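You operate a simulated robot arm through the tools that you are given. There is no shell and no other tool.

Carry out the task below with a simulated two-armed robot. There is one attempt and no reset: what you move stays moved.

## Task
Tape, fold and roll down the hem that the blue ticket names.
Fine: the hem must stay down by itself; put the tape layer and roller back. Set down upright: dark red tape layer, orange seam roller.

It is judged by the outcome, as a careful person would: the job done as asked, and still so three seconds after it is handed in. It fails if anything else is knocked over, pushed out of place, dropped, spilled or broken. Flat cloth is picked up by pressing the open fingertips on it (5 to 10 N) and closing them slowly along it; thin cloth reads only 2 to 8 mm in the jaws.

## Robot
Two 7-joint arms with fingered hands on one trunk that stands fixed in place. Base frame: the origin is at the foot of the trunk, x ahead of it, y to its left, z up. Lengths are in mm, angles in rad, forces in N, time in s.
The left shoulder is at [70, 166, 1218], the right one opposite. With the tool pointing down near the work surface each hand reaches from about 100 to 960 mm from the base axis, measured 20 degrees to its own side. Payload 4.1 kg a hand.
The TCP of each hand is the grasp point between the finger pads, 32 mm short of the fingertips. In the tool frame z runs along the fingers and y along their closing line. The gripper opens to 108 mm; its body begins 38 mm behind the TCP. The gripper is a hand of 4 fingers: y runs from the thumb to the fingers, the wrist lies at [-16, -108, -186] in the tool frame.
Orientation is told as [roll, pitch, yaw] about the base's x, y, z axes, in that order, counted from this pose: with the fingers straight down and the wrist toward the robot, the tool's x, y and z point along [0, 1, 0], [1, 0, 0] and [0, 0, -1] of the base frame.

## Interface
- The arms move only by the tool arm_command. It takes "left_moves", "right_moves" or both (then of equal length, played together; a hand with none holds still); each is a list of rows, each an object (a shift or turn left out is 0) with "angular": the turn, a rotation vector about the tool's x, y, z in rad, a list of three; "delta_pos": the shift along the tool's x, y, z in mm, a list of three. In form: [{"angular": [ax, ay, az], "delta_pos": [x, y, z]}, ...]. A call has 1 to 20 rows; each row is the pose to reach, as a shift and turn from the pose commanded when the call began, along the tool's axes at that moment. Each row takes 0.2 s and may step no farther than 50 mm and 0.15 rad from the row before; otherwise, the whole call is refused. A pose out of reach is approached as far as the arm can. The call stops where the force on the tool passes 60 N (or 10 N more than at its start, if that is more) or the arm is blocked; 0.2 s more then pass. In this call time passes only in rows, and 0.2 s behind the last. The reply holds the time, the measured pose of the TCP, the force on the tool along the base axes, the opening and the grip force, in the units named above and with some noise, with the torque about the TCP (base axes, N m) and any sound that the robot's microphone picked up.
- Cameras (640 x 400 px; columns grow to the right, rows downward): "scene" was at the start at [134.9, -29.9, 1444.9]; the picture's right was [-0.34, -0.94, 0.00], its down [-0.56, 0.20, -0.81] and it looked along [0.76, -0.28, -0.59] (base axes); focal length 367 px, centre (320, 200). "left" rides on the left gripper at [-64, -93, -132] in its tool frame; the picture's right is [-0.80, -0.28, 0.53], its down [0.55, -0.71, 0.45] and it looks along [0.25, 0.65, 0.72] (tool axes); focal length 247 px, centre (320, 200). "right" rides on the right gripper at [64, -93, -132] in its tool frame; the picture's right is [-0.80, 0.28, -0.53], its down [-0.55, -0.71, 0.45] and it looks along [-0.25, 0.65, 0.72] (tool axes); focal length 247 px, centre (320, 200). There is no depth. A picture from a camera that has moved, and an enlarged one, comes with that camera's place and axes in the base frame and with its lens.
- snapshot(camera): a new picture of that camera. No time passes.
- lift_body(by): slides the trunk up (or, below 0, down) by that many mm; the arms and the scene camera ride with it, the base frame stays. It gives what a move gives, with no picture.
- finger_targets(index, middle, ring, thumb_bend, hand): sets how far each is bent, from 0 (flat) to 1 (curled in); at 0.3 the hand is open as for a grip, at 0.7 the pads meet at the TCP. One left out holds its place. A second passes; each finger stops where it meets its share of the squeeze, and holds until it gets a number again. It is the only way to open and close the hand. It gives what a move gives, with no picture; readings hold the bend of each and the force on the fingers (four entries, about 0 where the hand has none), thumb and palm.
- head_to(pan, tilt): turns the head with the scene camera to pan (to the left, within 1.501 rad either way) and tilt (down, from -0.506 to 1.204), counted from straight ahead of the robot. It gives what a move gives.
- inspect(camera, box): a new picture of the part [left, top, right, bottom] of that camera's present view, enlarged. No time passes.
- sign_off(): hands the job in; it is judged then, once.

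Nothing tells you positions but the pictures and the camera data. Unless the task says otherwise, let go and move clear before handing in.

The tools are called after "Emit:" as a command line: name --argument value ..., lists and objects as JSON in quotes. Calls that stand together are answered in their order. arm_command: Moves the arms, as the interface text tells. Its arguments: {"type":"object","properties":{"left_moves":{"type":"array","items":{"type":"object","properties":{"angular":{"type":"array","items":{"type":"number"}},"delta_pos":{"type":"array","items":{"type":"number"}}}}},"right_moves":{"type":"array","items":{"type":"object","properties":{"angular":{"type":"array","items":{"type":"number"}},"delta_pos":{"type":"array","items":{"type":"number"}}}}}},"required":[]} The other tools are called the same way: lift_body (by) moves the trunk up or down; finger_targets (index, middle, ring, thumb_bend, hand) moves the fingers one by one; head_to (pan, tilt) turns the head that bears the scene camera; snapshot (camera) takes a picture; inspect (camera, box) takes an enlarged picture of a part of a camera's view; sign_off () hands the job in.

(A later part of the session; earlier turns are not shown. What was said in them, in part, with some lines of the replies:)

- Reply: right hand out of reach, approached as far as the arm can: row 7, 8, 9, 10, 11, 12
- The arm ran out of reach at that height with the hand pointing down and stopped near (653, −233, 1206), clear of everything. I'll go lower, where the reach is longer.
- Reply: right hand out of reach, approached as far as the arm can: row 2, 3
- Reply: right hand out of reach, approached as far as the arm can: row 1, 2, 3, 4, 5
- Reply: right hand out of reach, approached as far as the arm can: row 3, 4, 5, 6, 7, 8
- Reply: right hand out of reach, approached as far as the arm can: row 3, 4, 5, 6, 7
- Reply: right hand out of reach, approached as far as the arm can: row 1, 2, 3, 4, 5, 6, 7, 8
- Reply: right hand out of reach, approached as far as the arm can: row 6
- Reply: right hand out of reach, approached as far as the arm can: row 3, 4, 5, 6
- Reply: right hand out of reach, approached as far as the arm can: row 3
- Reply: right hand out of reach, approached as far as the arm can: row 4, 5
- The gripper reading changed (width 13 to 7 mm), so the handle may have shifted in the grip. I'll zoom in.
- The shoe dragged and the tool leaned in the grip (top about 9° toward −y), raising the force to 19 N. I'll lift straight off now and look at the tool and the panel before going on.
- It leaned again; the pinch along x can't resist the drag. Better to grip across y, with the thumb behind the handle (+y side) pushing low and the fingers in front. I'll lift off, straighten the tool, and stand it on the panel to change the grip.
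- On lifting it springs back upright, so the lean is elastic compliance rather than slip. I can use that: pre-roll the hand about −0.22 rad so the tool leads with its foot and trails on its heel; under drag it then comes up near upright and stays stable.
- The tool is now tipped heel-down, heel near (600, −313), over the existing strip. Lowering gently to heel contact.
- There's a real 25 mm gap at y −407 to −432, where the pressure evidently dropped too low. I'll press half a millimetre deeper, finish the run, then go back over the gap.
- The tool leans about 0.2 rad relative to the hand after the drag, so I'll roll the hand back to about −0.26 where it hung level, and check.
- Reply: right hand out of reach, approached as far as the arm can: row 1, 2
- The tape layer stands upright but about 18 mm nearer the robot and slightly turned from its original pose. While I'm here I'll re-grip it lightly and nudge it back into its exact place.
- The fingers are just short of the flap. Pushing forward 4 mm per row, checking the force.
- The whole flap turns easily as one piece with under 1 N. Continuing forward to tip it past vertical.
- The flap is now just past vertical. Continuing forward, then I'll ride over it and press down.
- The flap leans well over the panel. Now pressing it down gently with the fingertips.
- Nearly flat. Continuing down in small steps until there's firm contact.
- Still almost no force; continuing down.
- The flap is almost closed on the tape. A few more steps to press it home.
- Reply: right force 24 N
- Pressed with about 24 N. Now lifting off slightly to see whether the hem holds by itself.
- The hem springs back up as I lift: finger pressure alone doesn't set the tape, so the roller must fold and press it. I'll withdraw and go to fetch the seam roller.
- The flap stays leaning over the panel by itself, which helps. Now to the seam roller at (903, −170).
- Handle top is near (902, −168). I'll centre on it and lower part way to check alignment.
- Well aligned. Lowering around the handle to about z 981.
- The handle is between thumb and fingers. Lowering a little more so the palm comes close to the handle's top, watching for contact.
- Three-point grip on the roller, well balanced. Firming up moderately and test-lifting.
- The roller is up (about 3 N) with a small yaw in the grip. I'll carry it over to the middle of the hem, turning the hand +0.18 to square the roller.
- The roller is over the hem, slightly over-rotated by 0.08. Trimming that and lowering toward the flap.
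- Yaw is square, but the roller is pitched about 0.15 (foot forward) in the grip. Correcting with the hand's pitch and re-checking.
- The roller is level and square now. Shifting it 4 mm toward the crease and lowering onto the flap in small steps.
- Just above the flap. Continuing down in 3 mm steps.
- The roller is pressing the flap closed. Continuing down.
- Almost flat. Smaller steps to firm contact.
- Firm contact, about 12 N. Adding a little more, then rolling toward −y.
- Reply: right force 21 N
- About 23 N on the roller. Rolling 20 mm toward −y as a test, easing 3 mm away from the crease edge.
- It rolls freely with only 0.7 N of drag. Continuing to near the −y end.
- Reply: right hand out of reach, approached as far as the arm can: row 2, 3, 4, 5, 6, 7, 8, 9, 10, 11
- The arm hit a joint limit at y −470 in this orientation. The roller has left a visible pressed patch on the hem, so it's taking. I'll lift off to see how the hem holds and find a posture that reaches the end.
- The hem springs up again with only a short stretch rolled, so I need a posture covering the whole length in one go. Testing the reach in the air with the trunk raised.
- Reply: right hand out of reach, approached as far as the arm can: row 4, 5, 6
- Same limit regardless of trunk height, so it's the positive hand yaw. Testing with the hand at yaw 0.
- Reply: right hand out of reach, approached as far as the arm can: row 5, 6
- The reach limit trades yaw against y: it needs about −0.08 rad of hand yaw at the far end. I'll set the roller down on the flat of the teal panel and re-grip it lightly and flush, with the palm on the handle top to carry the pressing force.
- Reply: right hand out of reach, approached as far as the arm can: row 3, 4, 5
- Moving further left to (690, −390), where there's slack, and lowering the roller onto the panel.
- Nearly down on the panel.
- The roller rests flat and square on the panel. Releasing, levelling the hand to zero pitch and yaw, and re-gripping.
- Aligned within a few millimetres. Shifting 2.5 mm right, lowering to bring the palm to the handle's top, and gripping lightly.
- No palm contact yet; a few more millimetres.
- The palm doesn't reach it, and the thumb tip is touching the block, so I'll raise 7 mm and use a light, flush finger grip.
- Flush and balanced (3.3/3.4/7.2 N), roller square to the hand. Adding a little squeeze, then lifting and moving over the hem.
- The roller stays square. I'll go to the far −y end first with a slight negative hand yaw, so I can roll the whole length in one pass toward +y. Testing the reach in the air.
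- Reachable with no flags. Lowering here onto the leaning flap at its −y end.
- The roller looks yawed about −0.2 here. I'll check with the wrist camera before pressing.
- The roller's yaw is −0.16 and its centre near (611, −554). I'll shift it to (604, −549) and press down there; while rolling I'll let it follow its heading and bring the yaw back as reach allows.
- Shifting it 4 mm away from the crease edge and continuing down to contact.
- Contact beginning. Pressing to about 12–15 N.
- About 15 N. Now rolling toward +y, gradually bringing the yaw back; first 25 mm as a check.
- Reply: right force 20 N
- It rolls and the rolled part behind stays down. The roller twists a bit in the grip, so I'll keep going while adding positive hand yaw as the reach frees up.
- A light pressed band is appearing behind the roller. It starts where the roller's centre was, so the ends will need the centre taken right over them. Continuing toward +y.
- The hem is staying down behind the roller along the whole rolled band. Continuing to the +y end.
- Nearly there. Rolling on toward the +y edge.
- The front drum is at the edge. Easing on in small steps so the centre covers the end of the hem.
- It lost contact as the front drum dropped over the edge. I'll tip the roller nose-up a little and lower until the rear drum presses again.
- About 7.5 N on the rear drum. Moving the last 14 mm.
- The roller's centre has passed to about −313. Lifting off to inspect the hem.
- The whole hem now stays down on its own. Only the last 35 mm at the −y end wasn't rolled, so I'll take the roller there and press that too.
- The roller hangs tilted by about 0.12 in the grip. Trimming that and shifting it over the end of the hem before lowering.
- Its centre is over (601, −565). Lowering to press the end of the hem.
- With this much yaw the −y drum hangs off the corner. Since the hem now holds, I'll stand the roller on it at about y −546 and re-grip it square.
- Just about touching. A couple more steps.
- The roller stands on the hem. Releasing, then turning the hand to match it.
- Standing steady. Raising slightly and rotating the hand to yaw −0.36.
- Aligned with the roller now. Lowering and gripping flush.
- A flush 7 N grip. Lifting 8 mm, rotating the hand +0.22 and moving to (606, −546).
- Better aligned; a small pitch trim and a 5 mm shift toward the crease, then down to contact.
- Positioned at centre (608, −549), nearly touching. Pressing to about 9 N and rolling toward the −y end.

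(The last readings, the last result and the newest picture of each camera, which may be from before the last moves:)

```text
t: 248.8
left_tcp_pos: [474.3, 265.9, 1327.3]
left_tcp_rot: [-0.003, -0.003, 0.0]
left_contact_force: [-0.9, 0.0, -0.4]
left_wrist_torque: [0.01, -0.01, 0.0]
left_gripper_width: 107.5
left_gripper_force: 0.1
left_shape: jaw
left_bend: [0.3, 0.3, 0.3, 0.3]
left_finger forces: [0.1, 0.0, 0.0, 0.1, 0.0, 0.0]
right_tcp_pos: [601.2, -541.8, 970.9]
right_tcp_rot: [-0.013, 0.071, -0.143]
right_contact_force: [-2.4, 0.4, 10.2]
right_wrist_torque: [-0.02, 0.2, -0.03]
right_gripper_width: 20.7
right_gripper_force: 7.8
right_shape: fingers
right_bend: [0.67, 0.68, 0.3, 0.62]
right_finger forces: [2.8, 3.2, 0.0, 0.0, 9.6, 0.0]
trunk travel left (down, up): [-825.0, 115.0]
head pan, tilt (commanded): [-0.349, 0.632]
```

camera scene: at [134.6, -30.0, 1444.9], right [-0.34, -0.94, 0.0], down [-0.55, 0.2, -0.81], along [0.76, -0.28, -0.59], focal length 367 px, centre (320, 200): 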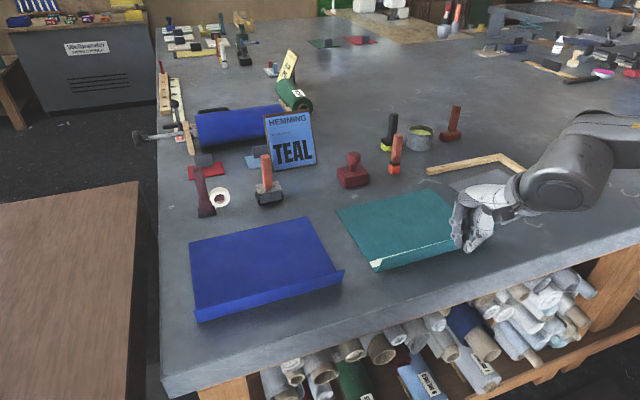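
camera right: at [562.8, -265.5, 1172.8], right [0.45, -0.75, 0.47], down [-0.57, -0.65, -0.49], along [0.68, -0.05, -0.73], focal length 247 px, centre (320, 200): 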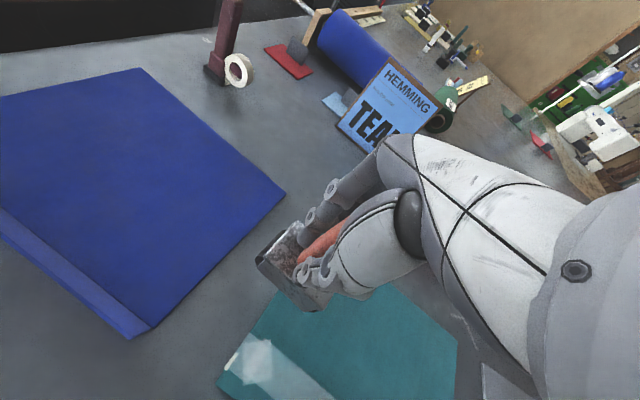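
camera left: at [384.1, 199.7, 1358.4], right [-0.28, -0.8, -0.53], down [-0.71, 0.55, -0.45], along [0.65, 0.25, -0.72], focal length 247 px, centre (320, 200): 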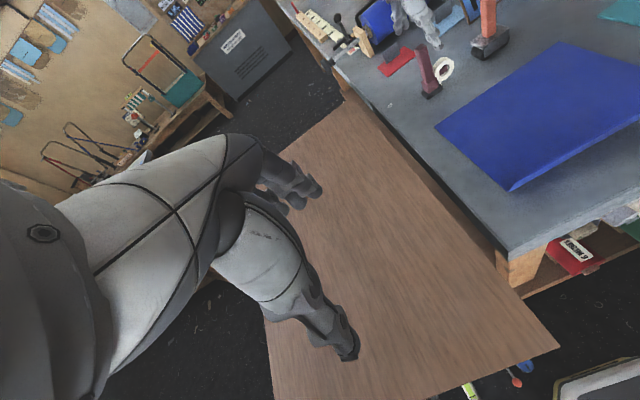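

About 13 N. Rolling 12 mm toward −y first.

Emit:
arm_command --right_moves '[{"delta_pos": [-4.04, 0, 0]}, {"delta_pos": [-8.08, 0, 0], "angular": [0, 0, 0.006]}, {"delta_pos": [-12.1, 0, 0], "angular": [0, 0, 0.012]}]'

Emit:
inspect --camera "scene" --box '[420, 210, 510, 300]'

```text
t: 249.7
left_tcp_pos: [474.7, 265.2, 1327.8]
left_tcp_rot: [-0.001, -0.002, -0.001]
left_contact_force: [0.0, -0.6, -0.2]
left_wrist_torque: [-0.02, -0.04, -0.03]
left_gripper_width: 107.8
left_gripper_force: 0.0
left_shape: jaw
left_bend: [0.3, 0.3, 0.3, 0.3]
left_finger forces: [0.0, 0.0, 0.1, 0.0, 0.1, 0.0]
right_tcp_pos: [599.0, -554.5, 969.5]
right_tcp_rot: [-0.013, 0.072, -0.152]
right_contact_force: [-3.3, 1.2, 10.2]
right_wrist_torque: [0.0, 0.19, -0.01]
right_gripper_width: 20.3
right_gripper_force: 8.0
right_shape: fingers
right_bend: [0.67, 0.68, 0.3, 0.62]
right_finger forces: [2.5, 2.9, 0.0, 0.0, 9.7, 0.0]
trunk travel left (down, up): [-825.0, 115.0]
head pan, tilt (commanded): [-0.349, 0.632]
```

```text
4.44 times, centred on (465, 255) of scene
camera zoom: at [132.9, -28.5, 1545.1], right [-0.34, -0.94, 0.0], down [-0.55, 0.2, -0.81], along [0.76, -0.28, -0.59], focal length 1630 px, centre (-324, -44)
```

zoom: 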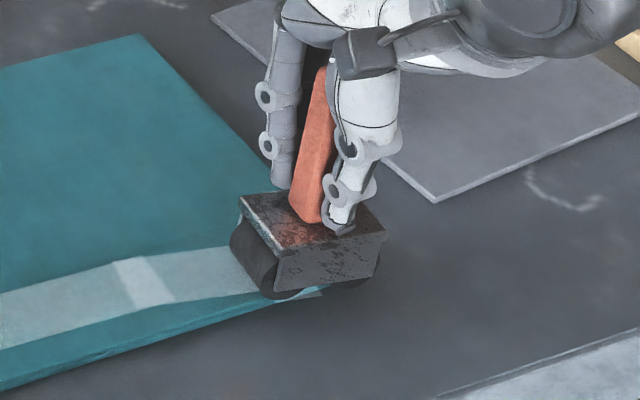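

Good contact and the patch is extending. Finishing the last 14 mm with a slight nose-up tilt.

Emit:
arm_command --right_moves '[{"delta_pos": [-2, 0, 0], "angular": [-0.004, -0.03, 0]}, {"delta_pos": [-5, 0, 0.2], "angular": [-0.008, -0.06, 0]}, {"delta_pos": [-8.5, 0, 0.4], "angular": [-0.01, -0.075, 0.006]}, {"delta_pos": [-12, 0, 0.6], "angular": [-0.01, -0.075, 0.012]}]'

Emit:
inspect --camera "scene" --box '[420, 210, 510, 300]'

```text
t: 250.7
left_tcp_pos: [474.8, 265.1, 1327.6]
left_tcp_rot: [-0.003, -0.003, -0.001]
left_contact_force: [0.6, 0.6, 0.2]
left_wrist_torque: [0.01, 0.0, -0.03]
left_gripper_width: 107.6
left_gripper_force: 0.0
left_shape: jaw
left_bend: [0.3, 0.3, 0.3, 0.3]
left_finger forces: [0.0, 0.0, 0.0, 0.0, 0.0, 0.1]
right_tcp_pos: [597.0, -565.8, 969.5]
right_tcp_rot: [-0.091, 0.061, -0.163]
right_contact_force: [-3.6, 0.7, 8.5]
right_wrist_torque: [-0.01, 0.19, 0.05]
right_gripper_width: 20.3
right_gripper_force: 6.9
right_shape: fingers
right_bend: [0.68, 0.68, 0.3, 0.62]
right_finger forces: [2.5, 2.8, 0.0, 0.0, 9.6, 0.0]
trunk travel left (down, up): [-825.0, 115.0]
head pan, tilt (commanded): [-0.349, 0.632]
```

```text
4.44 times, centred on (465, 255) of scene
camera zoom: at [132.9, -28.7, 1545.1], right [-0.34, -0.94, 0.0], down [-0.55, 0.2, -0.81], along [0.76, -0.28, -0.59], focal length 1630 px, centre (-324, -44)
```

zoom: 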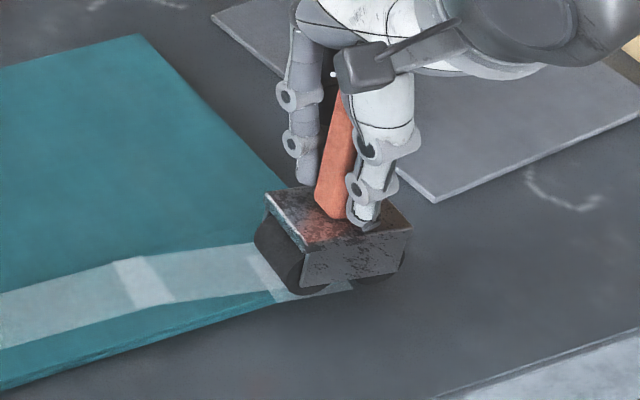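

The roller's centre has reached the end. Lifting off to check the whole hem.

Emit:
arm_command --right_moves '[{"delta_pos": [0, 0, -10]}, {"delta_pos": [0, 0, -35]}, {"delta_pos": [0, 20, -70]}, {"delta_pos": [10, 60, -100]}]'

Emit:
inspect --camera "scene" --box '[350, 220, 510, 330]'

```text
refused: row 4 steps farther than a row can; nothing moved
```

```text
3.64 times, centred on (430, 275) of scene
camera zoom: at [132.9, -28.7, 1545.1], right [-0.34, -0.94, 0.0], down [-0.55, 0.2, -0.81], along [0.76, -0.28, -0.59], focal length 1333 px, centre (-80, -73)
```

zoom: 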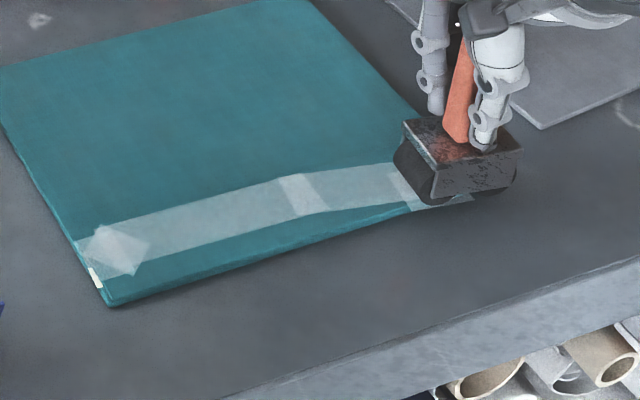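

The step was too long and nothing moved. Repeating the lift with shorter steps.

Emit:
arm_command --right_moves '[{"delta_pos": [0, 0, -10]}, {"delta_pos": [0, 0, -35]}, {"delta_pos": [0, 15, -70]}, {"delta_pos": [5, 35, -100]}, {"delta_pos": [10, 65, -105]}]'

Emit:
inspect --camera "scene" --box '[350, 220, 510, 330]'

Emit:
snapshot --camera "scene"

```text
t: 251.8
left_tcp_pos: [477.7, 263.7, 1327.5]
left_tcp_rot: [-0.001, 0.0, 0.0]
left_contact_force: [0.5, -0.4, -0.2]
left_wrist_torque: [-0.01, 0.01, 0.0]
left_gripper_width: 107.7
left_gripper_force: 0.1
left_shape: jaw
left_bend: [0.3, 0.3, 0.3, 0.3]
left_finger forces: [0.0, 0.0, 0.0, 0.0, 0.1, 0.0]
right_tcp_pos: [673.6, -559.5, 1066.4]
right_tcp_rot: [-0.09, 0.064, -0.165]
right_contact_force: [0.7, -0.1, -1.6]
right_wrist_torque: [-0.01, 0.02, 0.04]
right_gripper_width: 20.7
right_gripper_force: 6.4
right_shape: fingers
right_bend: [0.66, 0.67, 0.3, 0.62]
right_finger forces: [3.2, 3.3, 0.0, 0.1, 6.4, 0.1]
trunk travel left (down, up): [-825.0, 115.0]
head pan, tilt (commanded): [-0.349, 0.632]
```

```text
3.64 times, centred on (430, 275) of scene
camera zoom: at [137.2, -29.9, 1544.7], right [-0.34, -0.94, 0.0], down [-0.56, 0.2, -0.81], along [0.76, -0.28, -0.59], focal length 1333 px, centre (-80, -73)
```

zoom: 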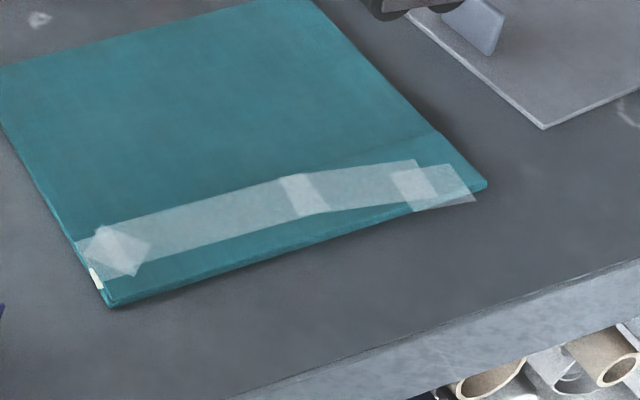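

```text
taken
camera scene: at [137.2, -29.9, 1544.7], right [-0.34, -0.94, 0.0], down [-0.56, 0.2, -0.81], along [0.76, -0.28, -0.59], focal length 367 px, centre (320, 200)
```

scene: 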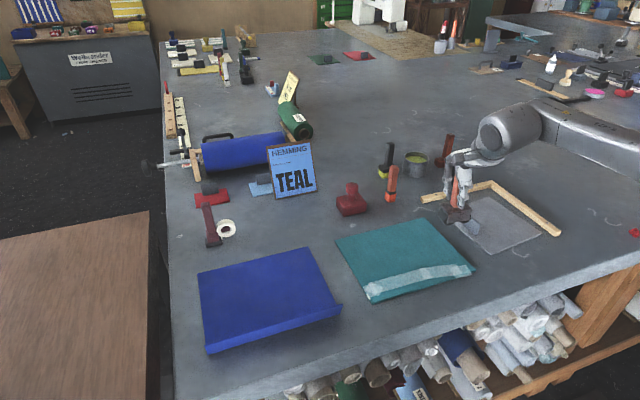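

The pressed band now runs the full length, and the hem lies flat by itself. Next, the roller goes back: raising the hand, bringing the trunk down 100 mm for reach, then over to its place.

Emit:
arm_command --right_moves '[{"delta_pos": [0, 0, -45]}, {"delta_pos": [0, 0, -90]}, {"delta_pos": [0, 0, -110]}]'

Emit:
lift_body --by -100

Emit:
inspect --camera "scene" --box '[400, 80, 540, 220]'

```text
t: 252.7
left_tcp_pos: [476.7, 263.2, 1327.7]
left_tcp_rot: [-0.001, 0.0, 0.001]
left_contact_force: [0.6, 0.3, 0.7]
left_wrist_torque: [-0.02, -0.03, 0.0]
left_gripper_width: 107.5
left_gripper_force: 0.0
left_shape: jaw
left_bend: [0.3, 0.3, 0.3, 0.3]
left_finger forces: [0.0, 0.1, 0.0, 0.0, 0.0, 0.0]
right_tcp_pos: [680.0, -551.9, 1175.6]
right_tcp_rot: [-0.089, 0.064, -0.165]
right_contact_force: [-0.5, -0.3, -2.1]
right_wrist_torque: [0.02, -0.02, 0.02]
right_gripper_width: 20.5
right_gripper_force: 6.8
right_shape: fingers
right_bend: [0.66, 0.67, 0.3, 0.62]
right_finger forces: [3.2, 3.4, 0.0, 0.0, 6.4, 0.0]
trunk travel left (down, up): [-825.0, 115.0]
head pan, tilt (commanded): [-0.349, 0.632]
```

```text
t: 254.0
left_tcp_pos: [475.4, 264.6, 1227.6]
left_tcp_rot: [0.0, 0.0, 0.0]
left_contact_force: [0.3, -0.2, -0.7]
left_wrist_torque: [-0.02, 0.0, -0.02]
left_gripper_width: 107.4
left_gripper_force: 0.0
left_shape: jaw
left_bend: [0.3, 0.3, 0.3, 0.3]
left_finger forces: [0.0, 0.0, 0.0, 0.0, 0.1, 0.0]
right_tcp_pos: [680.6, -552.2, 1077.5]
right_tcp_rot: [-0.088, 0.061, -0.164]
right_contact_force: [0.4, -0.1, -1.6]
right_wrist_torque: [0.03, -0.03, 0.01]
right_gripper_width: 20.9
right_gripper_force: 5.8
right_shape: fingers
right_bend: [0.66, 0.67, 0.3, 0.62]
right_finger forces: [3.2, 3.5, 0.0, 0.0, 6.4, 0.0]
trunk travel left (down, up): [-725.0, 215.0]
head pan, tilt (commanded): [-0.349, 0.632]
```

```text
2.86 times, centred on (470, 150) of scene
camera zoom: at [135.0, -30.2, 1444.9], right [-0.34, -0.94, 0.0], down [-0.56, 0.2, -0.81], along [0.76, -0.28, -0.59], focal length 1048 px, centre (-109, 343)
```

zoom: 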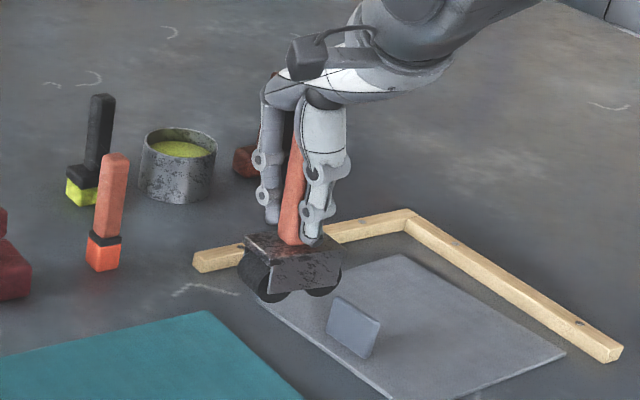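

Now carrying the roller across at a safe height to its place, bringing it upright on the way.

Emit:
arm_command --right_moves '[{"delta_pos": [20, 2, -10]}, {"delta_pos": [60, 12, -15], "angular": [-0.01, 0.01, -0.015]}, {"delta_pos": [101, 24, -20], "angular": [-0.02, 0.02, -0.03]}, {"delta_pos": [142, 37, -25], "angular": [-0.03, 0.03, -0.05]}, {"delta_pos": [183, 51, -30], "angular": [-0.04, 0.04, -0.07]}, {"delta_pos": [224, 65, -35], "angular": [-0.05, 0.05, -0.09]}, {"delta_pos": [265, 80, -40], "angular": [-0.06, 0.06, -0.11]}, {"delta_pos": [306, 96, -44], "angular": [-0.07, 0.07, -0.125]}, {"delta_pos": [347, 112, -48], "angular": [-0.08, 0.08, -0.14]}, {"delta_pos": [385, 127, -51], "angular": [-0.09, 0.092, -0.158]}, {"delta_pos": [411, 137.5, -52.8], "angular": [-0.09, 0.092, -0.158]}]'

Emit:
inspect --camera "scene" --box '[210, 90, 320, 215]'

Emit:
inspect --camera "left" --box '[430, 0, 540, 80]'

```text
t: 256.4
left_tcp_pos: [477.5, 264.7, 1225.2]
left_tcp_rot: [-0.003, 0.003, 0.0]
left_contact_force: [0.4, 0.7, -0.6]
left_wrist_torque: [-0.03, -0.01, 0.06]
left_gripper_width: 107.6
left_gripper_force: 0.0
left_shape: jaw
left_bend: [0.3, 0.3, 0.3, 0.3]
left_finger forces: [0.0, 0.1, 0.0, 0.0, 0.0, 0.0]
right_tcp_pos: [884.8, -164.4, 1084.5]
right_tcp_rot: [0.006, -0.021, -0.002]
right_contact_force: [-0.6, -0.5, -2.3]
right_wrist_torque: [0.0, 0.01, -0.02]
right_gripper_width: 20.6
right_gripper_force: 5.8
right_shape: fingers
right_bend: [0.66, 0.67, 0.3, 0.62]
right_finger forces: [3.0, 3.2, 0.1, 0.0, 6.4, 0.0]
trunk travel left (down, up): [-725.0, 215.0]
head pan, tilt (commanded): [-0.349, 0.632]
```

```text
3.20 times, centred on (265, 152) of scene
camera zoom: at [136.0, -28.2, 1444.8], right [-0.34, -0.94, 0.0], down [-0.56, 0.2, -0.81], along [0.76, -0.28, -0.59], focal length 1173 px, centre (496, 352)
```

zoom: 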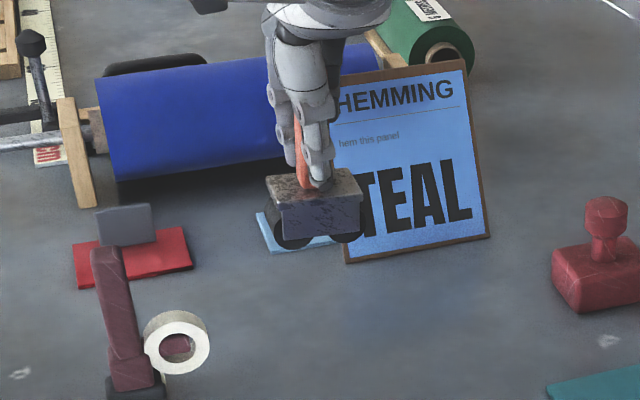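

```text
5.00 times, centred on (485, 40) of left
camera zoom: at [384.3, 200.7, 1358.1], right [-0.28, -0.8, -0.53], down [-0.71, 0.55, -0.45], along [0.65, 0.25, -0.72], focal length 1235 px, centre (-505, 1000)
```

zoom: 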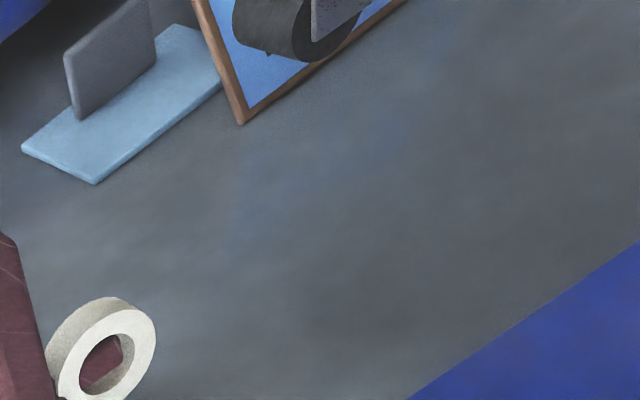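

Over its spot; trimming the yaw by +0.09 and lowering.

Emit:
arm_command --right_moves '[{"delta_pos": [0, -0.8, 36], "angular": [0, 0.001, -0.045]}, {"delta_pos": [0, -1.5, 72], "angular": [0, 0.002, -0.09]}, {"delta_pos": [0, -2.1, 100], "angular": [0, 0.002, -0.09]}]'

Emit:
inspect --camera "scene" --box '[230, 130, 310, 215]'

Emit:
inspect --camera "left" --box '[430, 0, 540, 80]'

```text
t: 257.2
left_tcp_pos: [476.3, 264.1, 1226.6]
left_tcp_rot: [0.001, 0.001, -0.001]
left_contact_force: [0.4, -0.6, 0.1]
left_wrist_torque: [-0.01, -0.02, 0.01]
left_gripper_width: 107.4
left_gripper_force: 0.0
left_shape: jaw
left_bend: [0.3, 0.3, 0.3, 0.3]
left_finger forces: [0.0, 0.0, 0.1, 0.0, 0.0, 0.1]
right_tcp_pos: [887.6, -164.5, 985.0]
right_tcp_rot: [0.008, -0.022, 0.087]
right_contact_force: [-0.1, -0.4, -2.1]
right_wrist_torque: [0.03, 0.0, 0.01]
right_gripper_width: 20.3
right_gripper_force: 6.2
right_shape: fingers
right_bend: [0.66, 0.67, 0.3, 0.62]
right_finger forces: [3.0, 3.2, 0.0, 0.0, 6.3, 0.0]
trunk travel left (down, up): [-725.0, 215.0]
head pan, tilt (commanded): [-0.349, 0.632]
```

```text
4.71 times, centred on (270, 172) of scene
camera zoom: at [135.7, -30.0, 1444.9], right [-0.34, -0.94, 0.0], down [-0.56, 0.2, -0.81], along [0.76, -0.28, -0.59], focal length 1725 px, centre (555, 329)
```

zoom: 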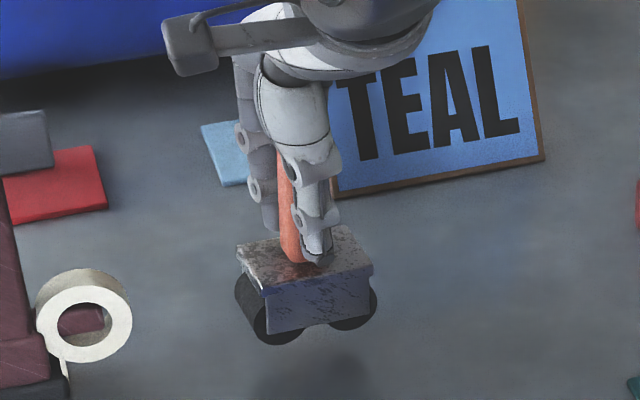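

```text
5.00 times, centred on (485, 40) of left
camera zoom: at [384.0, 199.1, 1358.6], right [-0.28, -0.8, -0.53], down [-0.71, 0.55, -0.45], along [0.65, 0.25, -0.72], focal length 1235 px, centre (-505, 1000)
```

zoom: 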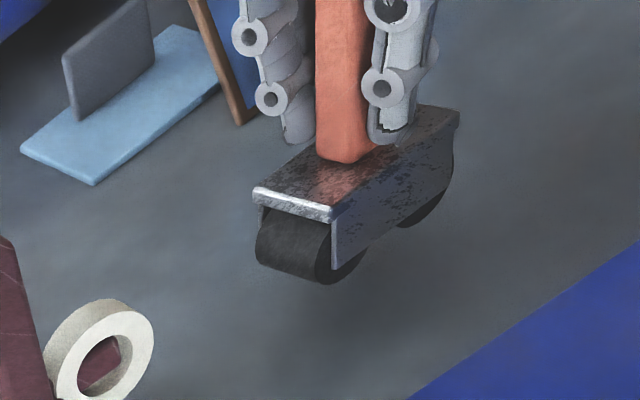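

It's right above its original footprint. Lowering to the table.

Emit:
arm_command --right_moves '[{"delta_pos": [0, -0.1, 5]}, {"delta_pos": [0, -0.3, 10]}]'

Emit:
arm_command --right_moves '[{"delta_pos": [0, -0.05, 2]}]'

Emit:
arm_command --right_moves '[{"delta_pos": [0, -0.05, 2]}]'

Emit:
inspect --camera "left" --box '[430, 0, 540, 80]'

```text
t: 257.8
left_tcp_pos: [477.4, 263.8, 1226.7]
left_tcp_rot: [0.0, 0.0, -0.001]
left_contact_force: [0.4, -0.9, 0.8]
left_wrist_torque: [0.0, -0.02, 0.02]
left_gripper_width: 107.4
left_gripper_force: 0.1
left_shape: jaw
left_bend: [0.3, 0.3, 0.3, 0.3]
left_finger forces: [0.0, 0.1, 0.0, 0.0, 0.0, 0.0]
right_tcp_pos: [885.8, -163.6, 974.8]
right_tcp_rot: [0.006, -0.021, 0.087]
right_contact_force: [-0.3, 0.2, -2.0]
right_wrist_torque: [-0.03, 0.03, 0.01]
right_gripper_width: 20.5
right_gripper_force: 6.6
right_shape: fingers
right_bend: [0.66, 0.67, 0.3, 0.62]
right_finger forces: [3.1, 3.3, 0.0, 0.0, 6.3, 0.0]
trunk travel left (down, up): [-725.0, 215.0]
head pan, tilt (commanded): [-0.349, 0.632]
```

```text
t: 258.2
left_tcp_pos: [476.5, 264.3, 1226.9]
left_tcp_rot: [0.0, -0.001, -0.001]
left_contact_force: [-0.1, 0.1, -1.2]
left_wrist_torque: [0.01, 0.0, -0.04]
left_gripper_width: 107.7
left_gripper_force: 0.2
left_shape: jaw
left_bend: [0.3, 0.3, 0.3, 0.3]
left_finger forces: [0.1, 0.0, 0.1, 0.0, 0.0, 0.0]
right_tcp_pos: [884.8, -165.1, 973.4]
right_tcp_rot: [0.007, -0.023, 0.085]
right_contact_force: [0.2, -0.5, -2.6]
right_wrist_torque: [0.02, -0.04, 0.02]
right_gripper_width: 20.6
right_gripper_force: 5.9
right_shape: fingers
right_bend: [0.66, 0.67, 0.3, 0.62]
right_finger forces: [3.0, 3.2, 0.1, 0.0, 6.3, 0.1]
trunk travel left (down, up): [-725.0, 215.0]
head pan, tilt (commanded): [-0.349, 0.632]
```

```text
t: 258.6
left_tcp_pos: [475.5, 263.3, 1227.1]
left_tcp_rot: [0.0, -0.001, 0.001]
left_contact_force: [-0.3, -0.4, -0.4]
left_wrist_torque: [0.02, 0.01, 0.01]
left_gripper_width: 107.6
left_gripper_force: 0.0
left_shape: jaw
left_bend: [0.3, 0.3, 0.3, 0.3]
left_finger forces: [0.1, 0.0, 0.0, 0.0, 0.1, 0.1]
right_tcp_pos: [884.5, -164.6, 970.8]
right_tcp_rot: [0.008, -0.024, 0.087]
right_contact_force: [0.0, -0.5, -2.1]
right_wrist_torque: [-0.03, -0.02, 0.0]
right_gripper_width: 20.5
right_gripper_force: 6.4
right_shape: fingers
right_bend: [0.66, 0.67, 0.3, 0.62]
right_finger forces: [2.9, 3.2, 0.1, 0.1, 6.3, 0.0]
trunk travel left (down, up): [-725.0, 215.0]
head pan, tilt (commanded): [-0.349, 0.632]
```

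```text
5.00 times, centred on (485, 40) of left
camera zoom: at [383.8, 199.3, 1358.6], right [-0.28, -0.8, -0.53], down [-0.71, 0.55, -0.45], along [0.65, 0.25, -0.72], focal length 1235 px, centre (-505, 1000)
```

zoom: 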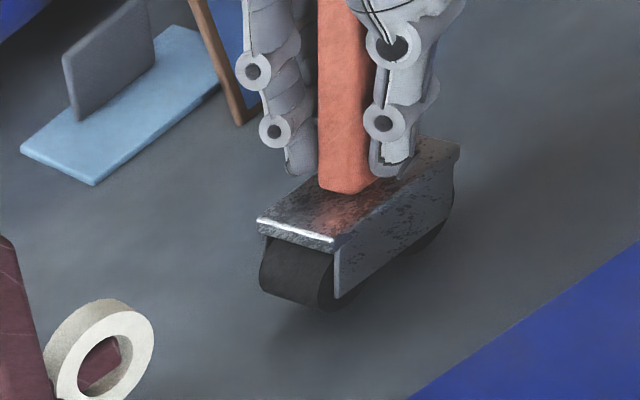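

Shifting 7 mm forward to match its original place exactly, and setting it down.

Emit:
arm_command --right_moves '[{"delta_pos": [-0.6, 7, 0]}]'

Emit:
arm_command --right_moves '[{"delta_pos": [0, -0.05, 2]}]'

Emit:
arm_command --right_moves '[{"delta_pos": [0, -0.05, 1.5]}]'

Emit:
arm_command --right_moves '[{"delta_pos": [0, -0.05, 1.5]}]'

```text
t: 259.0
left_tcp_pos: [476.9, 265.2, 1225.2]
left_tcp_rot: [0.0, 0.001, 0.001]
left_contact_force: [0.0, -0.5, 0.4]
left_wrist_torque: [-0.03, -0.01, -0.01]
left_gripper_width: 107.8
left_gripper_force: 0.1
left_shape: jaw
left_bend: [0.3, 0.3, 0.3, 0.3]
left_finger forces: [0.0, 0.0, 0.1, 0.1, 0.0, 0.0]
right_tcp_pos: [892.7, -163.8, 970.9]
right_tcp_rot: [0.007, -0.019, 0.088]
right_contact_force: [-0.3, -0.1, -2.3]
right_wrist_torque: [-0.01, -0.02, 0.01]
right_gripper_width: 20.7
right_gripper_force: 6.3
right_shape: fingers
right_bend: [0.66, 0.67, 0.3, 0.62]
right_finger forces: [3.0, 3.3, 0.0, 0.0, 6.2, 0.1]
trunk travel left (down, up): [-725.0, 215.0]
head pan, tilt (commanded): [-0.349, 0.632]
```

```text
t: 259.4
left_tcp_pos: [476.2, 264.8, 1226.1]
left_tcp_rot: [-0.001, 0.001, 0.0]
left_contact_force: [1.1, -1.0, 0.7]
left_wrist_torque: [-0.01, 0.01, -0.03]
left_gripper_width: 107.5
left_gripper_force: 0.0
left_shape: jaw
left_bend: [0.3, 0.3, 0.3, 0.3]
left_finger forces: [0.1, 0.0, 0.1, 0.0, 0.0, 0.0]
right_tcp_pos: [892.6, -163.8, 969.7]
right_tcp_rot: [0.007, -0.021, 0.086]
right_contact_force: [-0.2, -0.1, -1.9]
right_wrist_torque: [0.02, -0.01, -0.03]
right_gripper_width: 20.7
right_gripper_force: 6.5
right_shape: fingers
right_bend: [0.66, 0.67, 0.3, 0.62]
right_finger forces: [3.0, 3.3, 0.1, 0.0, 6.4, 0.1]
trunk travel left (down, up): [-725.0, 215.0]
head pan, tilt (commanded): [-0.349, 0.632]
```

```text
t: 259.8
left_tcp_pos: [477.6, 264.9, 1227.4]
left_tcp_rot: [0.001, 0.0, -0.001]
left_contact_force: [0.5, -0.3, -0.1]
left_wrist_torque: [-0.03, 0.01, 0.02]
left_gripper_width: 107.7
left_gripper_force: 0.1
left_shape: jaw
left_bend: [0.3, 0.3, 0.3, 0.3]
left_finger forces: [0.0, 0.1, 0.0, 0.0, 0.0, 0.1]
right_tcp_pos: [891.8, -164.7, 967.9]
right_tcp_rot: [0.008, -0.022, 0.086]
right_contact_force: [0.7, 0.0, -2.9]
right_wrist_torque: [-0.02, -0.04, 0.05]
right_gripper_width: 20.3
right_gripper_force: 6.6
right_shape: fingers
right_bend: [0.66, 0.67, 0.3, 0.62]
right_finger forces: [3.0, 3.3, 0.0, 0.1, 6.3, 0.1]
trunk travel left (down, up): [-725.0, 215.0]
head pan, tilt (commanded): [-0.349, 0.632]
```

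```text
t: 260.2
left_tcp_pos: [476.9, 264.2, 1226.4]
left_tcp_rot: [0.001, 0.002, 0.0]
left_contact_force: [0.0, -1.0, 0.0]
left_wrist_torque: [0.01, 0.0, 0.0]
left_gripper_width: 107.6
left_gripper_force: 0.1
left_shape: jaw
left_bend: [0.3, 0.3, 0.3, 0.3]
left_finger forces: [0.0, 0.0, 0.0, 0.0, 0.0, 0.0]
right_tcp_pos: [891.7, -164.8, 966.2]
right_tcp_rot: [0.007, -0.022, 0.087]
right_contact_force: [0.1, 0.0, -2.2]
right_wrist_torque: [0.03, -0.01, 0.0]
right_gripper_width: 20.4
right_gripper_force: 6.5
right_shape: fingers
right_bend: [0.66, 0.67, 0.3, 0.62]
right_finger forces: [3.0, 3.3, 0.0, 0.0, 6.3, 0.1]
trunk travel left (down, up): [-725.0, 215.0]
head pan, tilt (commanded): [-0.349, 0.632]
```

Emit:
arm_command --right_moves '[{"delta_pos": [0, -0.05, 1.5]}]'

Emit:
arm_command --right_moves '[{"delta_pos": [0, -0.05, 1.5]}]'

Emit:
inspect --camera "left" --box '[430, 0, 540, 80]'

```text
t: 260.6
left_tcp_pos: [476.6, 262.9, 1226.9]
left_tcp_rot: [-0.002, -0.002, 0.002]
left_contact_force: [-0.3, 0.3, 0.0]
left_wrist_torque: [0.02, -0.04, 0.0]
left_gripper_width: 107.7
left_gripper_force: 0.0
left_shape: jaw
left_bend: [0.3, 0.3, 0.3, 0.3]
left_finger forces: [0.0, 0.0, 0.0, 0.1, 0.1, 0.0]
right_tcp_pos: [891.7, -163.8, 965.0]
right_tcp_rot: [0.007, -0.022, 0.087]
right_contact_force: [0.0, -0.5, -2.2]
right_wrist_torque: [-0.01, -0.03, -0.03]
right_gripper_width: 20.7
right_gripper_force: 6.3
right_shape: fingers
right_bend: [0.66, 0.67, 0.3, 0.62]
right_finger forces: [3.0, 3.3, 0.0, 0.0, 6.3, 0.0]
trunk travel left (down, up): [-725.0, 215.0]
head pan, tilt (commanded): [-0.349, 0.632]
```

```text
t: 261.0
left_tcp_pos: [476.8, 264.4, 1226.6]
left_tcp_rot: [-0.001, -0.001, 0.001]
left_contact_force: [-0.2, -0.4, 0.0]
left_wrist_torque: [-0.02, 0.0, -0.03]
left_gripper_width: 107.8
left_gripper_force: 0.0
left_shape: jaw
left_bend: [0.3, 0.3, 0.3, 0.3]
left_finger forces: [0.1, 0.1, 0.0, 0.1, 0.1, 0.0]
right_tcp_pos: [892.8, -164.1, 962.0]
right_tcp_rot: [0.007, -0.022, 0.086]
right_contact_force: [-0.3, -0.5, -0.3]
right_wrist_torque: [-0.02, -0.03, 0.07]
right_gripper_width: 20.6
right_gripper_force: 6.6
right_shape: fingers
right_bend: [0.66, 0.67, 0.3, 0.62]
right_finger forces: [2.9, 3.5, 0.0, 0.0, 6.5, 0.0]
trunk travel left (down, up): [-725.0, 215.0]
head pan, tilt (commanded): [-0.349, 0.632]
```

```text
5.00 times, centred on (485, 40) of left
camera zoom: at [383.5, 199.3, 1358.7], right [-0.28, -0.8, -0.53], down [-0.71, 0.55, -0.45], along [0.65, 0.25, -0.72], focal length 1235 px, centre (-505, 1000)
```

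zoom: 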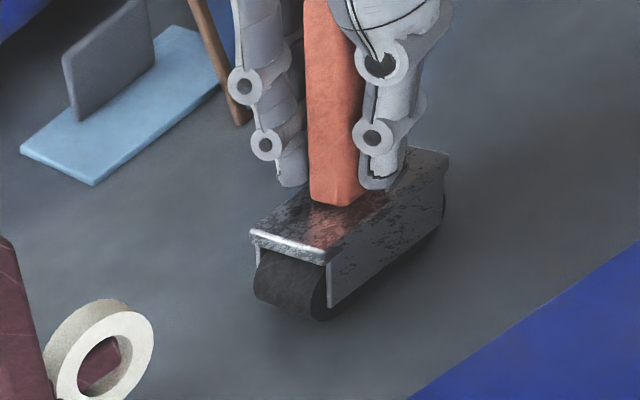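

It's just touching but about 12 mm short of its original place. Lifting 3 mm, shifting 11 mm forward and setting it down again.

Emit:
arm_command --right_moves '[{"delta_pos": [0, 0.1, -4]}, {"delta_pos": [-0.5, 6, -4]}, {"delta_pos": [-1, 11, -4]}]'

Emit:
arm_command --right_moves '[{"delta_pos": [0, -0.1, 3.5]}]'

Emit:
arm_command --right_moves '[{"delta_pos": [0, -0.05, 1.5]}]'

Emit:
arm_command --right_moves '[{"delta_pos": [0, -0.05, 1.5]}]'

Emit:
inspect --camera "left" --box '[430, 0, 540, 80]'

```text
t: 261.8
left_tcp_pos: [476.7, 263.5, 1226.5]
left_tcp_rot: [0.001, -0.001, 0.0]
left_contact_force: [1.4, -0.5, 0.3]
left_wrist_torque: [0.0, -0.05, -0.01]
left_gripper_width: 107.5
left_gripper_force: 0.2
left_shape: jaw
left_bend: [0.3, 0.3, 0.3, 0.3]
left_finger forces: [0.0, 0.0, 0.0, 0.0, 0.0, 0.1]
right_tcp_pos: [897.9, -164.1, 967.1]
right_tcp_rot: [0.007, -0.023, 0.089]
right_contact_force: [1.0, -0.9, -2.3]
right_wrist_torque: [-0.02, -0.02, -0.01]
right_gripper_width: 20.6
right_gripper_force: 6.7
right_shape: fingers
right_bend: [0.66, 0.67, 0.3, 0.62]
right_finger forces: [3.0, 3.2, 0.0, 0.0, 6.3, 0.0]
right hand out of reach, approached as far as the arm can: row 3
trunk travel left (down, up): [-725.0, 215.0]
head pan, tilt (commanded): [-0.349, 0.632]
```

```text
t: 262.2
left_tcp_pos: [476.9, 264.9, 1227.6]
left_tcp_rot: [0.0, 0.0, 0.001]
left_contact_force: [-0.7, 0.8, 0.8]
left_wrist_torque: [0.01, -0.04, -0.01]
left_gripper_width: 107.5
left_gripper_force: 0.1
left_shape: jaw
left_bend: [0.3, 0.3, 0.3, 0.3]
left_finger forces: [0.0, 0.0, 0.0, 0.0, 0.1, 0.0]
right_tcp_pos: [896.5, -164.2, 963.7]
right_tcp_rot: [0.008, -0.023, 0.089]
right_contact_force: [-0.6, 1.1, -0.5]
right_wrist_torque: [-0.06, 0.03, 0.01]
right_gripper_width: 20.6
right_gripper_force: 5.8
right_shape: fingers
right_bend: [0.66, 0.67, 0.3, 0.62]
right_finger forces: [3.0, 3.2, 0.0, 0.0, 6.5, 0.0]
trunk travel left (down, up): [-725.0, 215.0]
head pan, tilt (commanded): [-0.349, 0.632]
```

```text
t: 262.6
left_tcp_pos: [477.4, 264.6, 1227.0]
left_tcp_rot: [0.0, 0.0, -0.001]
left_contact_force: [0.2, 0.6, -0.1]
left_wrist_torque: [0.01, 0.02, -0.01]
left_gripper_width: 107.7
left_gripper_force: 0.0
left_shape: jaw
left_bend: [0.3, 0.3, 0.3, 0.3]
left_finger forces: [0.0, 0.1, 0.0, 0.0, 0.1, 0.1]
right_tcp_pos: [897.1, -164.0, 963.0]
right_tcp_rot: [0.006, -0.023, 0.088]
right_contact_force: [0.3, -0.8, -0.6]
right_wrist_torque: [-0.04, -0.02, 0.01]
right_gripper_width: 20.6
right_gripper_force: 7.0
right_shape: fingers
right_bend: [0.66, 0.67, 0.3, 0.62]
right_finger forces: [3.0, 3.8, 0.0, 0.0, 6.6, 0.0]
trunk travel left (down, up): [-725.0, 215.0]
head pan, tilt (commanded): [-0.349, 0.632]
```

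```text
t: 263.0
left_tcp_pos: [474.8, 264.0, 1227.6]
left_tcp_rot: [0.0, -0.001, 0.0]
left_contact_force: [-0.1, 0.1, 0.7]
left_wrist_torque: [0.03, 0.0, 0.01]
left_gripper_width: 107.7
left_gripper_force: 0.0
left_shape: jaw
left_bend: [0.3, 0.3, 0.3, 0.3]
left_finger forces: [0.0, 0.0, 0.1, 0.1, 0.0, 0.0]
right_tcp_pos: [895.8, -164.4, 962.3]
right_tcp_rot: [0.006, -0.024, 0.086]
right_contact_force: [1.5, 0.2, 4.9]
right_wrist_torque: [0.0, -0.05, 0.0]
right_gripper_width: 20.3
right_gripper_force: 7.9
right_shape: fingers
right_bend: [0.66, 0.67, 0.3, 0.63]
right_finger forces: [3.6, 4.4, 0.0, 0.0, 6.6, 0.0]
trunk travel left (down, up): [-725.0, 215.0]
head pan, tilt (commanded): [-0.349, 0.632]
```

```text
5.00 times, centred on (485, 40) of left
camera zoom: at [382.8, 199.6, 1358.9], right [-0.28, -0.8, -0.53], down [-0.71, 0.55, -0.45], along [0.65, 0.25, -0.72], focal length 1235 px, centre (-505, 1000)
```

zoom: 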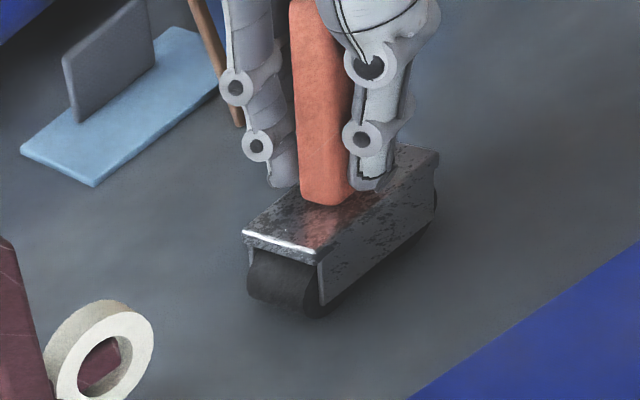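

The roller is down within about a centimetre of where it stood. Releasing gently.

Emit:
arm_command --right_moves '[{"delta_pos": [0, 0, -0.8]}]'

Emit:
finger_targets --hand "right" --index 0.6 --middle 0.6 --thumb_bend 0.57

Emit:
finger_targets --hand "right" --index 0.4 --middle 0.4 --ring 0.35 --thumb_bend 0.42

Emit:
inspect --camera "left" --box '[430, 0, 540, 80]'

Emit:
inspect --camera "scene" --box '[220, 130, 320, 220]'

```text
t: 263.4
left_tcp_pos: [474.7, 264.0, 1227.8]
left_tcp_rot: [-0.001, -0.001, -0.001]
left_contact_force: [0.2, -0.6, 0.6]
left_wrist_torque: [-0.02, 0.01, 0.02]
left_gripper_width: 107.4
left_gripper_force: 0.2
left_shape: jaw
left_bend: [0.3, 0.3, 0.3, 0.3]
left_finger forces: [0.1, 0.0, 0.0, 0.0, 0.0, 0.0]
right_tcp_pos: [896.3, -164.7, 961.9]
right_tcp_rot: [0.007, -0.023, 0.09]
right_contact_force: [1.8, 0.2, 4.6]
right_wrist_torque: [-0.05, -0.02, -0.03]
right_gripper_width: 20.5
right_gripper_force: 7.3
right_shape: fingers
right_bend: [0.66, 0.67, 0.3, 0.63]
right_finger forces: [3.6, 4.5, 0.0, 0.0, 6.5, 0.1]
trunk travel left (down, up): [-725.0, 215.0]
head pan, tilt (commanded): [-0.349, 0.632]
```

```text
t: 264.4
left_tcp_pos: [475.9, 263.9, 1227.4]
left_tcp_rot: [-0.001, 0.001, 0.001]
left_contact_force: [0.1, -0.1, 1.3]
left_wrist_torque: [-0.03, 0.01, 0.01]
left_gripper_width: 107.4
left_gripper_force: 0.0
left_shape: jaw
left_bend: [0.3, 0.3, 0.3, 0.3]
left_finger forces: [0.0, 0.0, 0.0, 0.0, 0.0, 0.0]
right_tcp_pos: [896.6, -163.6, 962.2]
right_tcp_rot: [0.008, -0.022, 0.087]
right_contact_force: [-0.3, 0.2, 0.2]
right_wrist_torque: [0.0, -0.02, 0.01]
right_gripper_width: 33.7
right_gripper_force: 0.1
right_shape: fingers
right_bend: [0.6, 0.6, 0.3, 0.56]
right_finger forces: [0.0, 0.0, 0.0, 0.0, 0.1, 0.0]
trunk travel left (down, up): [-725.0, 215.0]
head pan, tilt (commanded): [-0.349, 0.632]
```

```text
t: 265.4
left_tcp_pos: [476.8, 264.0, 1226.9]
left_tcp_rot: [-0.001, -0.001, 0.0]
left_contact_force: [-0.5, 0.6, 0.0]
left_wrist_torque: [0.01, -0.02, -0.01]
left_gripper_width: 107.8
left_gripper_force: 0.0
left_shape: jaw
left_bend: [0.3, 0.3, 0.3, 0.3]
left_finger forces: [0.1, 0.0, 0.0, 0.0, 0.1, 0.0]
right_tcp_pos: [896.1, -165.0, 962.2]
right_tcp_rot: [0.008, -0.023, 0.088]
right_contact_force: [-0.5, 0.8, 0.7]
right_wrist_torque: [0.01, 0.05, -0.01]
right_gripper_width: 79.2
right_gripper_force: 0.1
right_shape: fingers
right_bend: [0.4, 0.4, 0.35, 0.42]
right_finger forces: [0.1, 0.0, 0.1, 0.1, 0.0, 0.0]
trunk travel left (down, up): [-725.0, 215.0]
head pan, tilt (commanded): [-0.349, 0.632]
```

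```text
5.00 times, centred on (485, 40) of left
camera zoom: at [383.4, 199.4, 1358.7], right [-0.28, -0.8, -0.53], down [-0.71, 0.55, -0.45], along [0.65, 0.25, -0.72], focal length 1235 px, centre (-505, 1000)
```

zoom: 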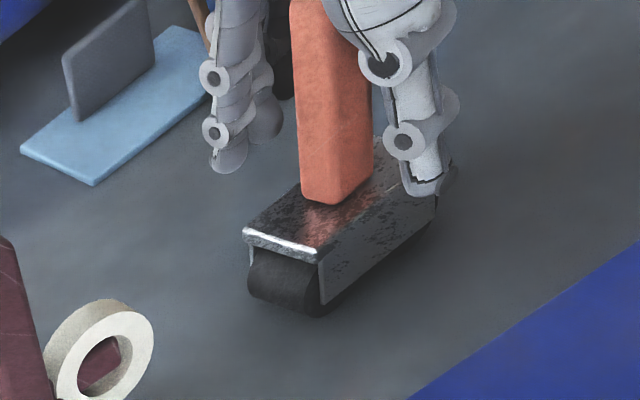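

```text
4.44 times, centred on (270, 175) of scene
camera zoom: at [135.1, -29.7, 1444.9], right [-0.34, -0.94, 0.0], down [-0.56, 0.2, -0.81], along [0.76, -0.28, -0.59], focal length 1630 px, centre (542, 311)
```

zoom: 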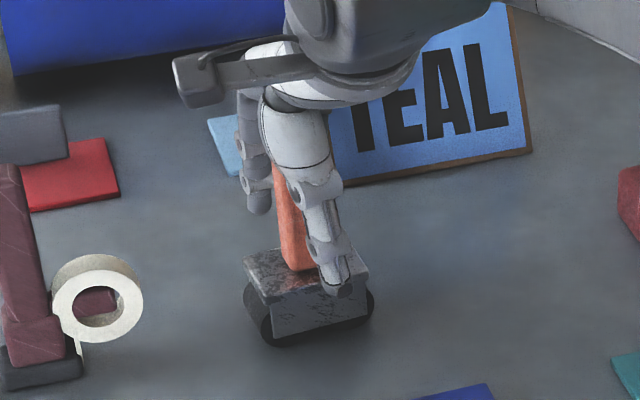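

The roller stands upright, measured within a couple of millimetres of its original spot. Backing the hand straight up and away.

Emit:
arm_command --right_moves '[{"delta_pos": [0, 0.3, -15]}, {"delta_pos": [0, 0.8, -40]}, {"delta_pos": [0, 1.5, -75]}, {"delta_pos": [0, 1.5, -110]}, {"delta_pos": [-10, -25, -130]}, {"delta_pos": [-20, -65, -135]}]'

Emit:
inspect --camera "scene" --box '[180, 100, 330, 220]'

Emit:
snapshot --camera "left"

```text
t: 266.8
left_tcp_pos: [475.8, 261.9, 1227.4]
left_tcp_rot: [0.001, -0.001, 0.0]
left_contact_force: [-1.3, 0.6, -1.3]
left_wrist_torque: [0.0, -0.03, -0.02]
left_gripper_width: 107.5
left_gripper_force: 0.0
left_shape: jaw
left_bend: [0.3, 0.3, 0.3, 0.3]
left_finger forces: [0.1, 0.0, 0.0, 0.0, 0.0, 0.0]
right_tcp_pos: [828.4, -191.3, 1097.6]
right_tcp_rot: [0.009, -0.023, 0.087]
right_contact_force: [-0.2, -0.8, -0.1]
right_wrist_torque: [0.02, -0.02, 0.03]
right_gripper_width: 79.3
right_gripper_force: 0.0
right_shape: fingers
right_bend: [0.4, 0.4, 0.35, 0.42]
right_finger forces: [0.1, 0.1, 0.1, 0.0, 0.1, 0.0]
trunk travel left (down, up): [-725.0, 215.0]
head pan, tilt (commanded): [-0.349, 0.632]
```

```text
3.33 times, centred on (255, 160) of scene
camera zoom: at [132.9, -31.6, 1445.1], right [-0.34, -0.94, 0.0], down [-0.55, 0.2, -0.81], along [0.76, -0.28, -0.59], focal length 1222 px, centre (537, 333)
```

zoom: 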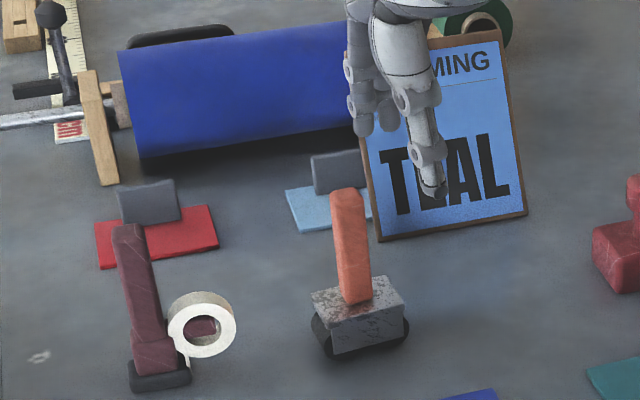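

```text
taken
camera left: at [381.3, 197.8, 1359.6], right [-0.28, -0.8, -0.53], down [-0.7, 0.55, -0.45], along [0.65, 0.25, -0.72], focal length 247 px, centre (320, 200)
```

left: 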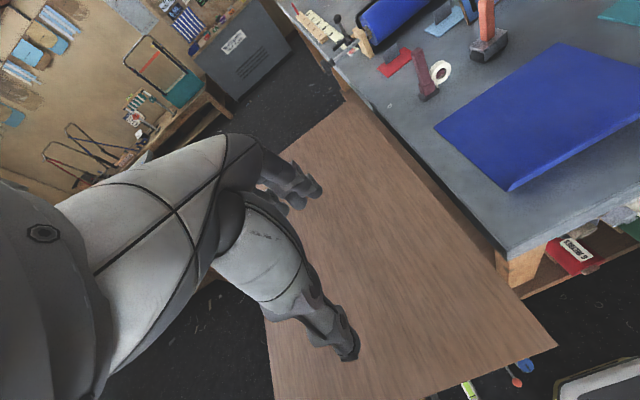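

Both tools stand upright in their places. Moving the hand well clear and doing a final check of the hem.

Emit:
arm_command --right_moves '[{"delta_pos": [-18, -35, -10]}, {"delta_pos": [-36, -70, -20]}, {"delta_pos": [-54, -105, -30]}, {"delta_pos": [-72, -140, -40]}, {"delta_pos": [-90, -175, -50]}, {"delta_pos": [-108, -210, -60]}, {"delta_pos": [-126, -245, -70]}, {"delta_pos": [-144, -280, -80]}, {"delta_pos": [-160, -320, -80]}, {"delta_pos": [-175, -360, -80]}]'

Emit:
snapshot --camera "scene"

Emit:
inspect --camera "scene" --box '[320, 180, 510, 290]'

Emit:
inspect --camera "scene" --box '[170, 130, 310, 220]'

```text
t: 269.0
left_tcp_pos: [473.0, 265.4, 1228.8]
left_tcp_rot: [-0.001, -0.004, 0.0]
left_contact_force: [-1.1, -0.2, 0.1]
left_wrist_torque: [-0.05, -0.02, 0.0]
left_gripper_width: 107.8
left_gripper_force: 0.0
left_shape: jaw
left_bend: [0.3, 0.3, 0.3, 0.3]
left_finger forces: [0.1, 0.1, 0.0, 0.0, 0.0, 0.0]
right_tcp_pos: [483.6, -397.3, 1168.3]
right_tcp_rot: [0.007, -0.025, 0.089]
right_contact_force: [-0.5, 0.0, 0.3]
right_wrist_torque: [-0.03, -0.04, 0.0]
right_gripper_width: 79.3
right_gripper_force: 0.1
right_shape: fingers
right_bend: [0.4, 0.4, 0.35, 0.42]
right_finger forces: [0.1, 0.1, 0.1, 0.1, 0.1, 0.0]
trunk travel left (down, up): [-725.0, 215.0]
head pan, tilt (commanded): [-0.349, 0.632]
```

```text
taken
camera scene: at [131.2, -29.3, 1445.3], right [-0.34, -0.94, 0.0], down [-0.55, 0.2, -0.81], along [0.76, -0.28, -0.59], focal length 367 px, centre (320, 200)
```

scene: 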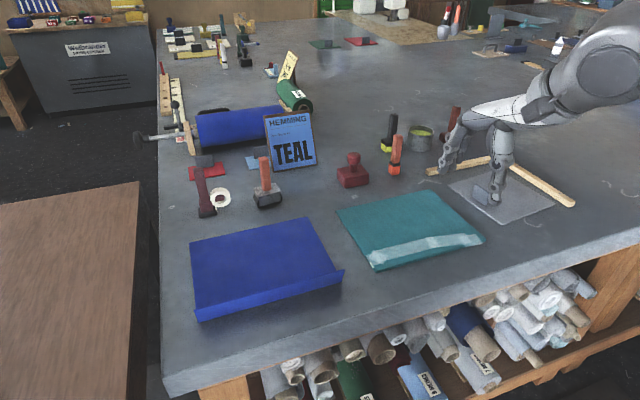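

```text
3.37 times, centred on (415, 235) of scene
camera zoom: at [131.2, -29.3, 1445.3], right [-0.34, -0.94, 0.0], down [-0.55, 0.2, -0.81], along [0.76, -0.28, -0.59], focal length 1235 px, centre (0, 82)
```

zoom: 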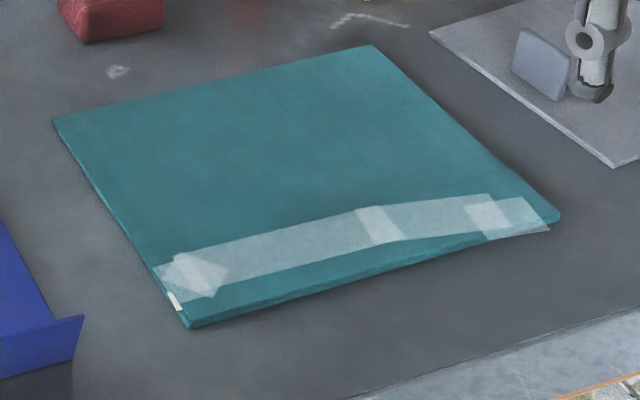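

```text
4.44 times, centred on (240, 175) of scene
camera zoom: at [131.2, -29.3, 1445.3], right [-0.34, -0.94, 0.0], down [-0.55, 0.2, -0.81], along [0.76, -0.28, -0.59], focal length 1630 px, centre (676, 311)
```

zoom: 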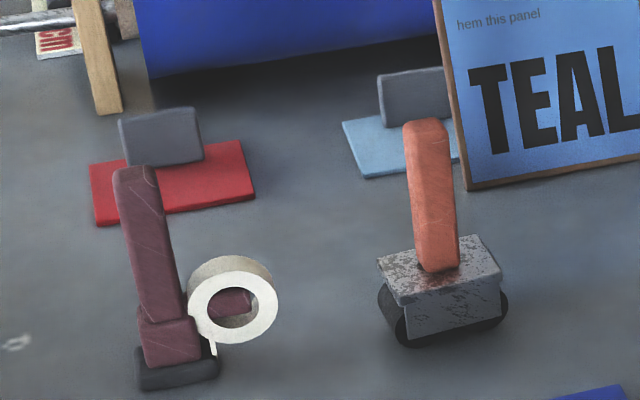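

The teal hem lies flat end to end, and nothing else in view has moved. The tape layer and seam roller stand upright within a few millimetres of where they were, and both hands are clear. I'm handing the job in.

Emit:
sign_off

```text
The job is handed in.
```

The teal hem is taped, folded and rolled down, and I've handed the job in. It stayed flat by itself for about 17 seconds after the last roll.

- **Tape:** it runs unbroken from edge to edge, about 13 mm wide, under the middle of the fold. I went back over two gaps left on the first pass.
- **Fold and roll:** finger pressure alone didn't hold the fold, so I closed it and pressed it down with the seam roller. The rolled band covers the whole length and the full width of the tape. A strip about 12 mm wide next to the crease was not rolled.
- **Tools:** the dark red tape layer and the orange seam roller are back upright, each within a few millimetres of where it started.
- **Everything else:** nothing else in the final pictures had moved or fallen.
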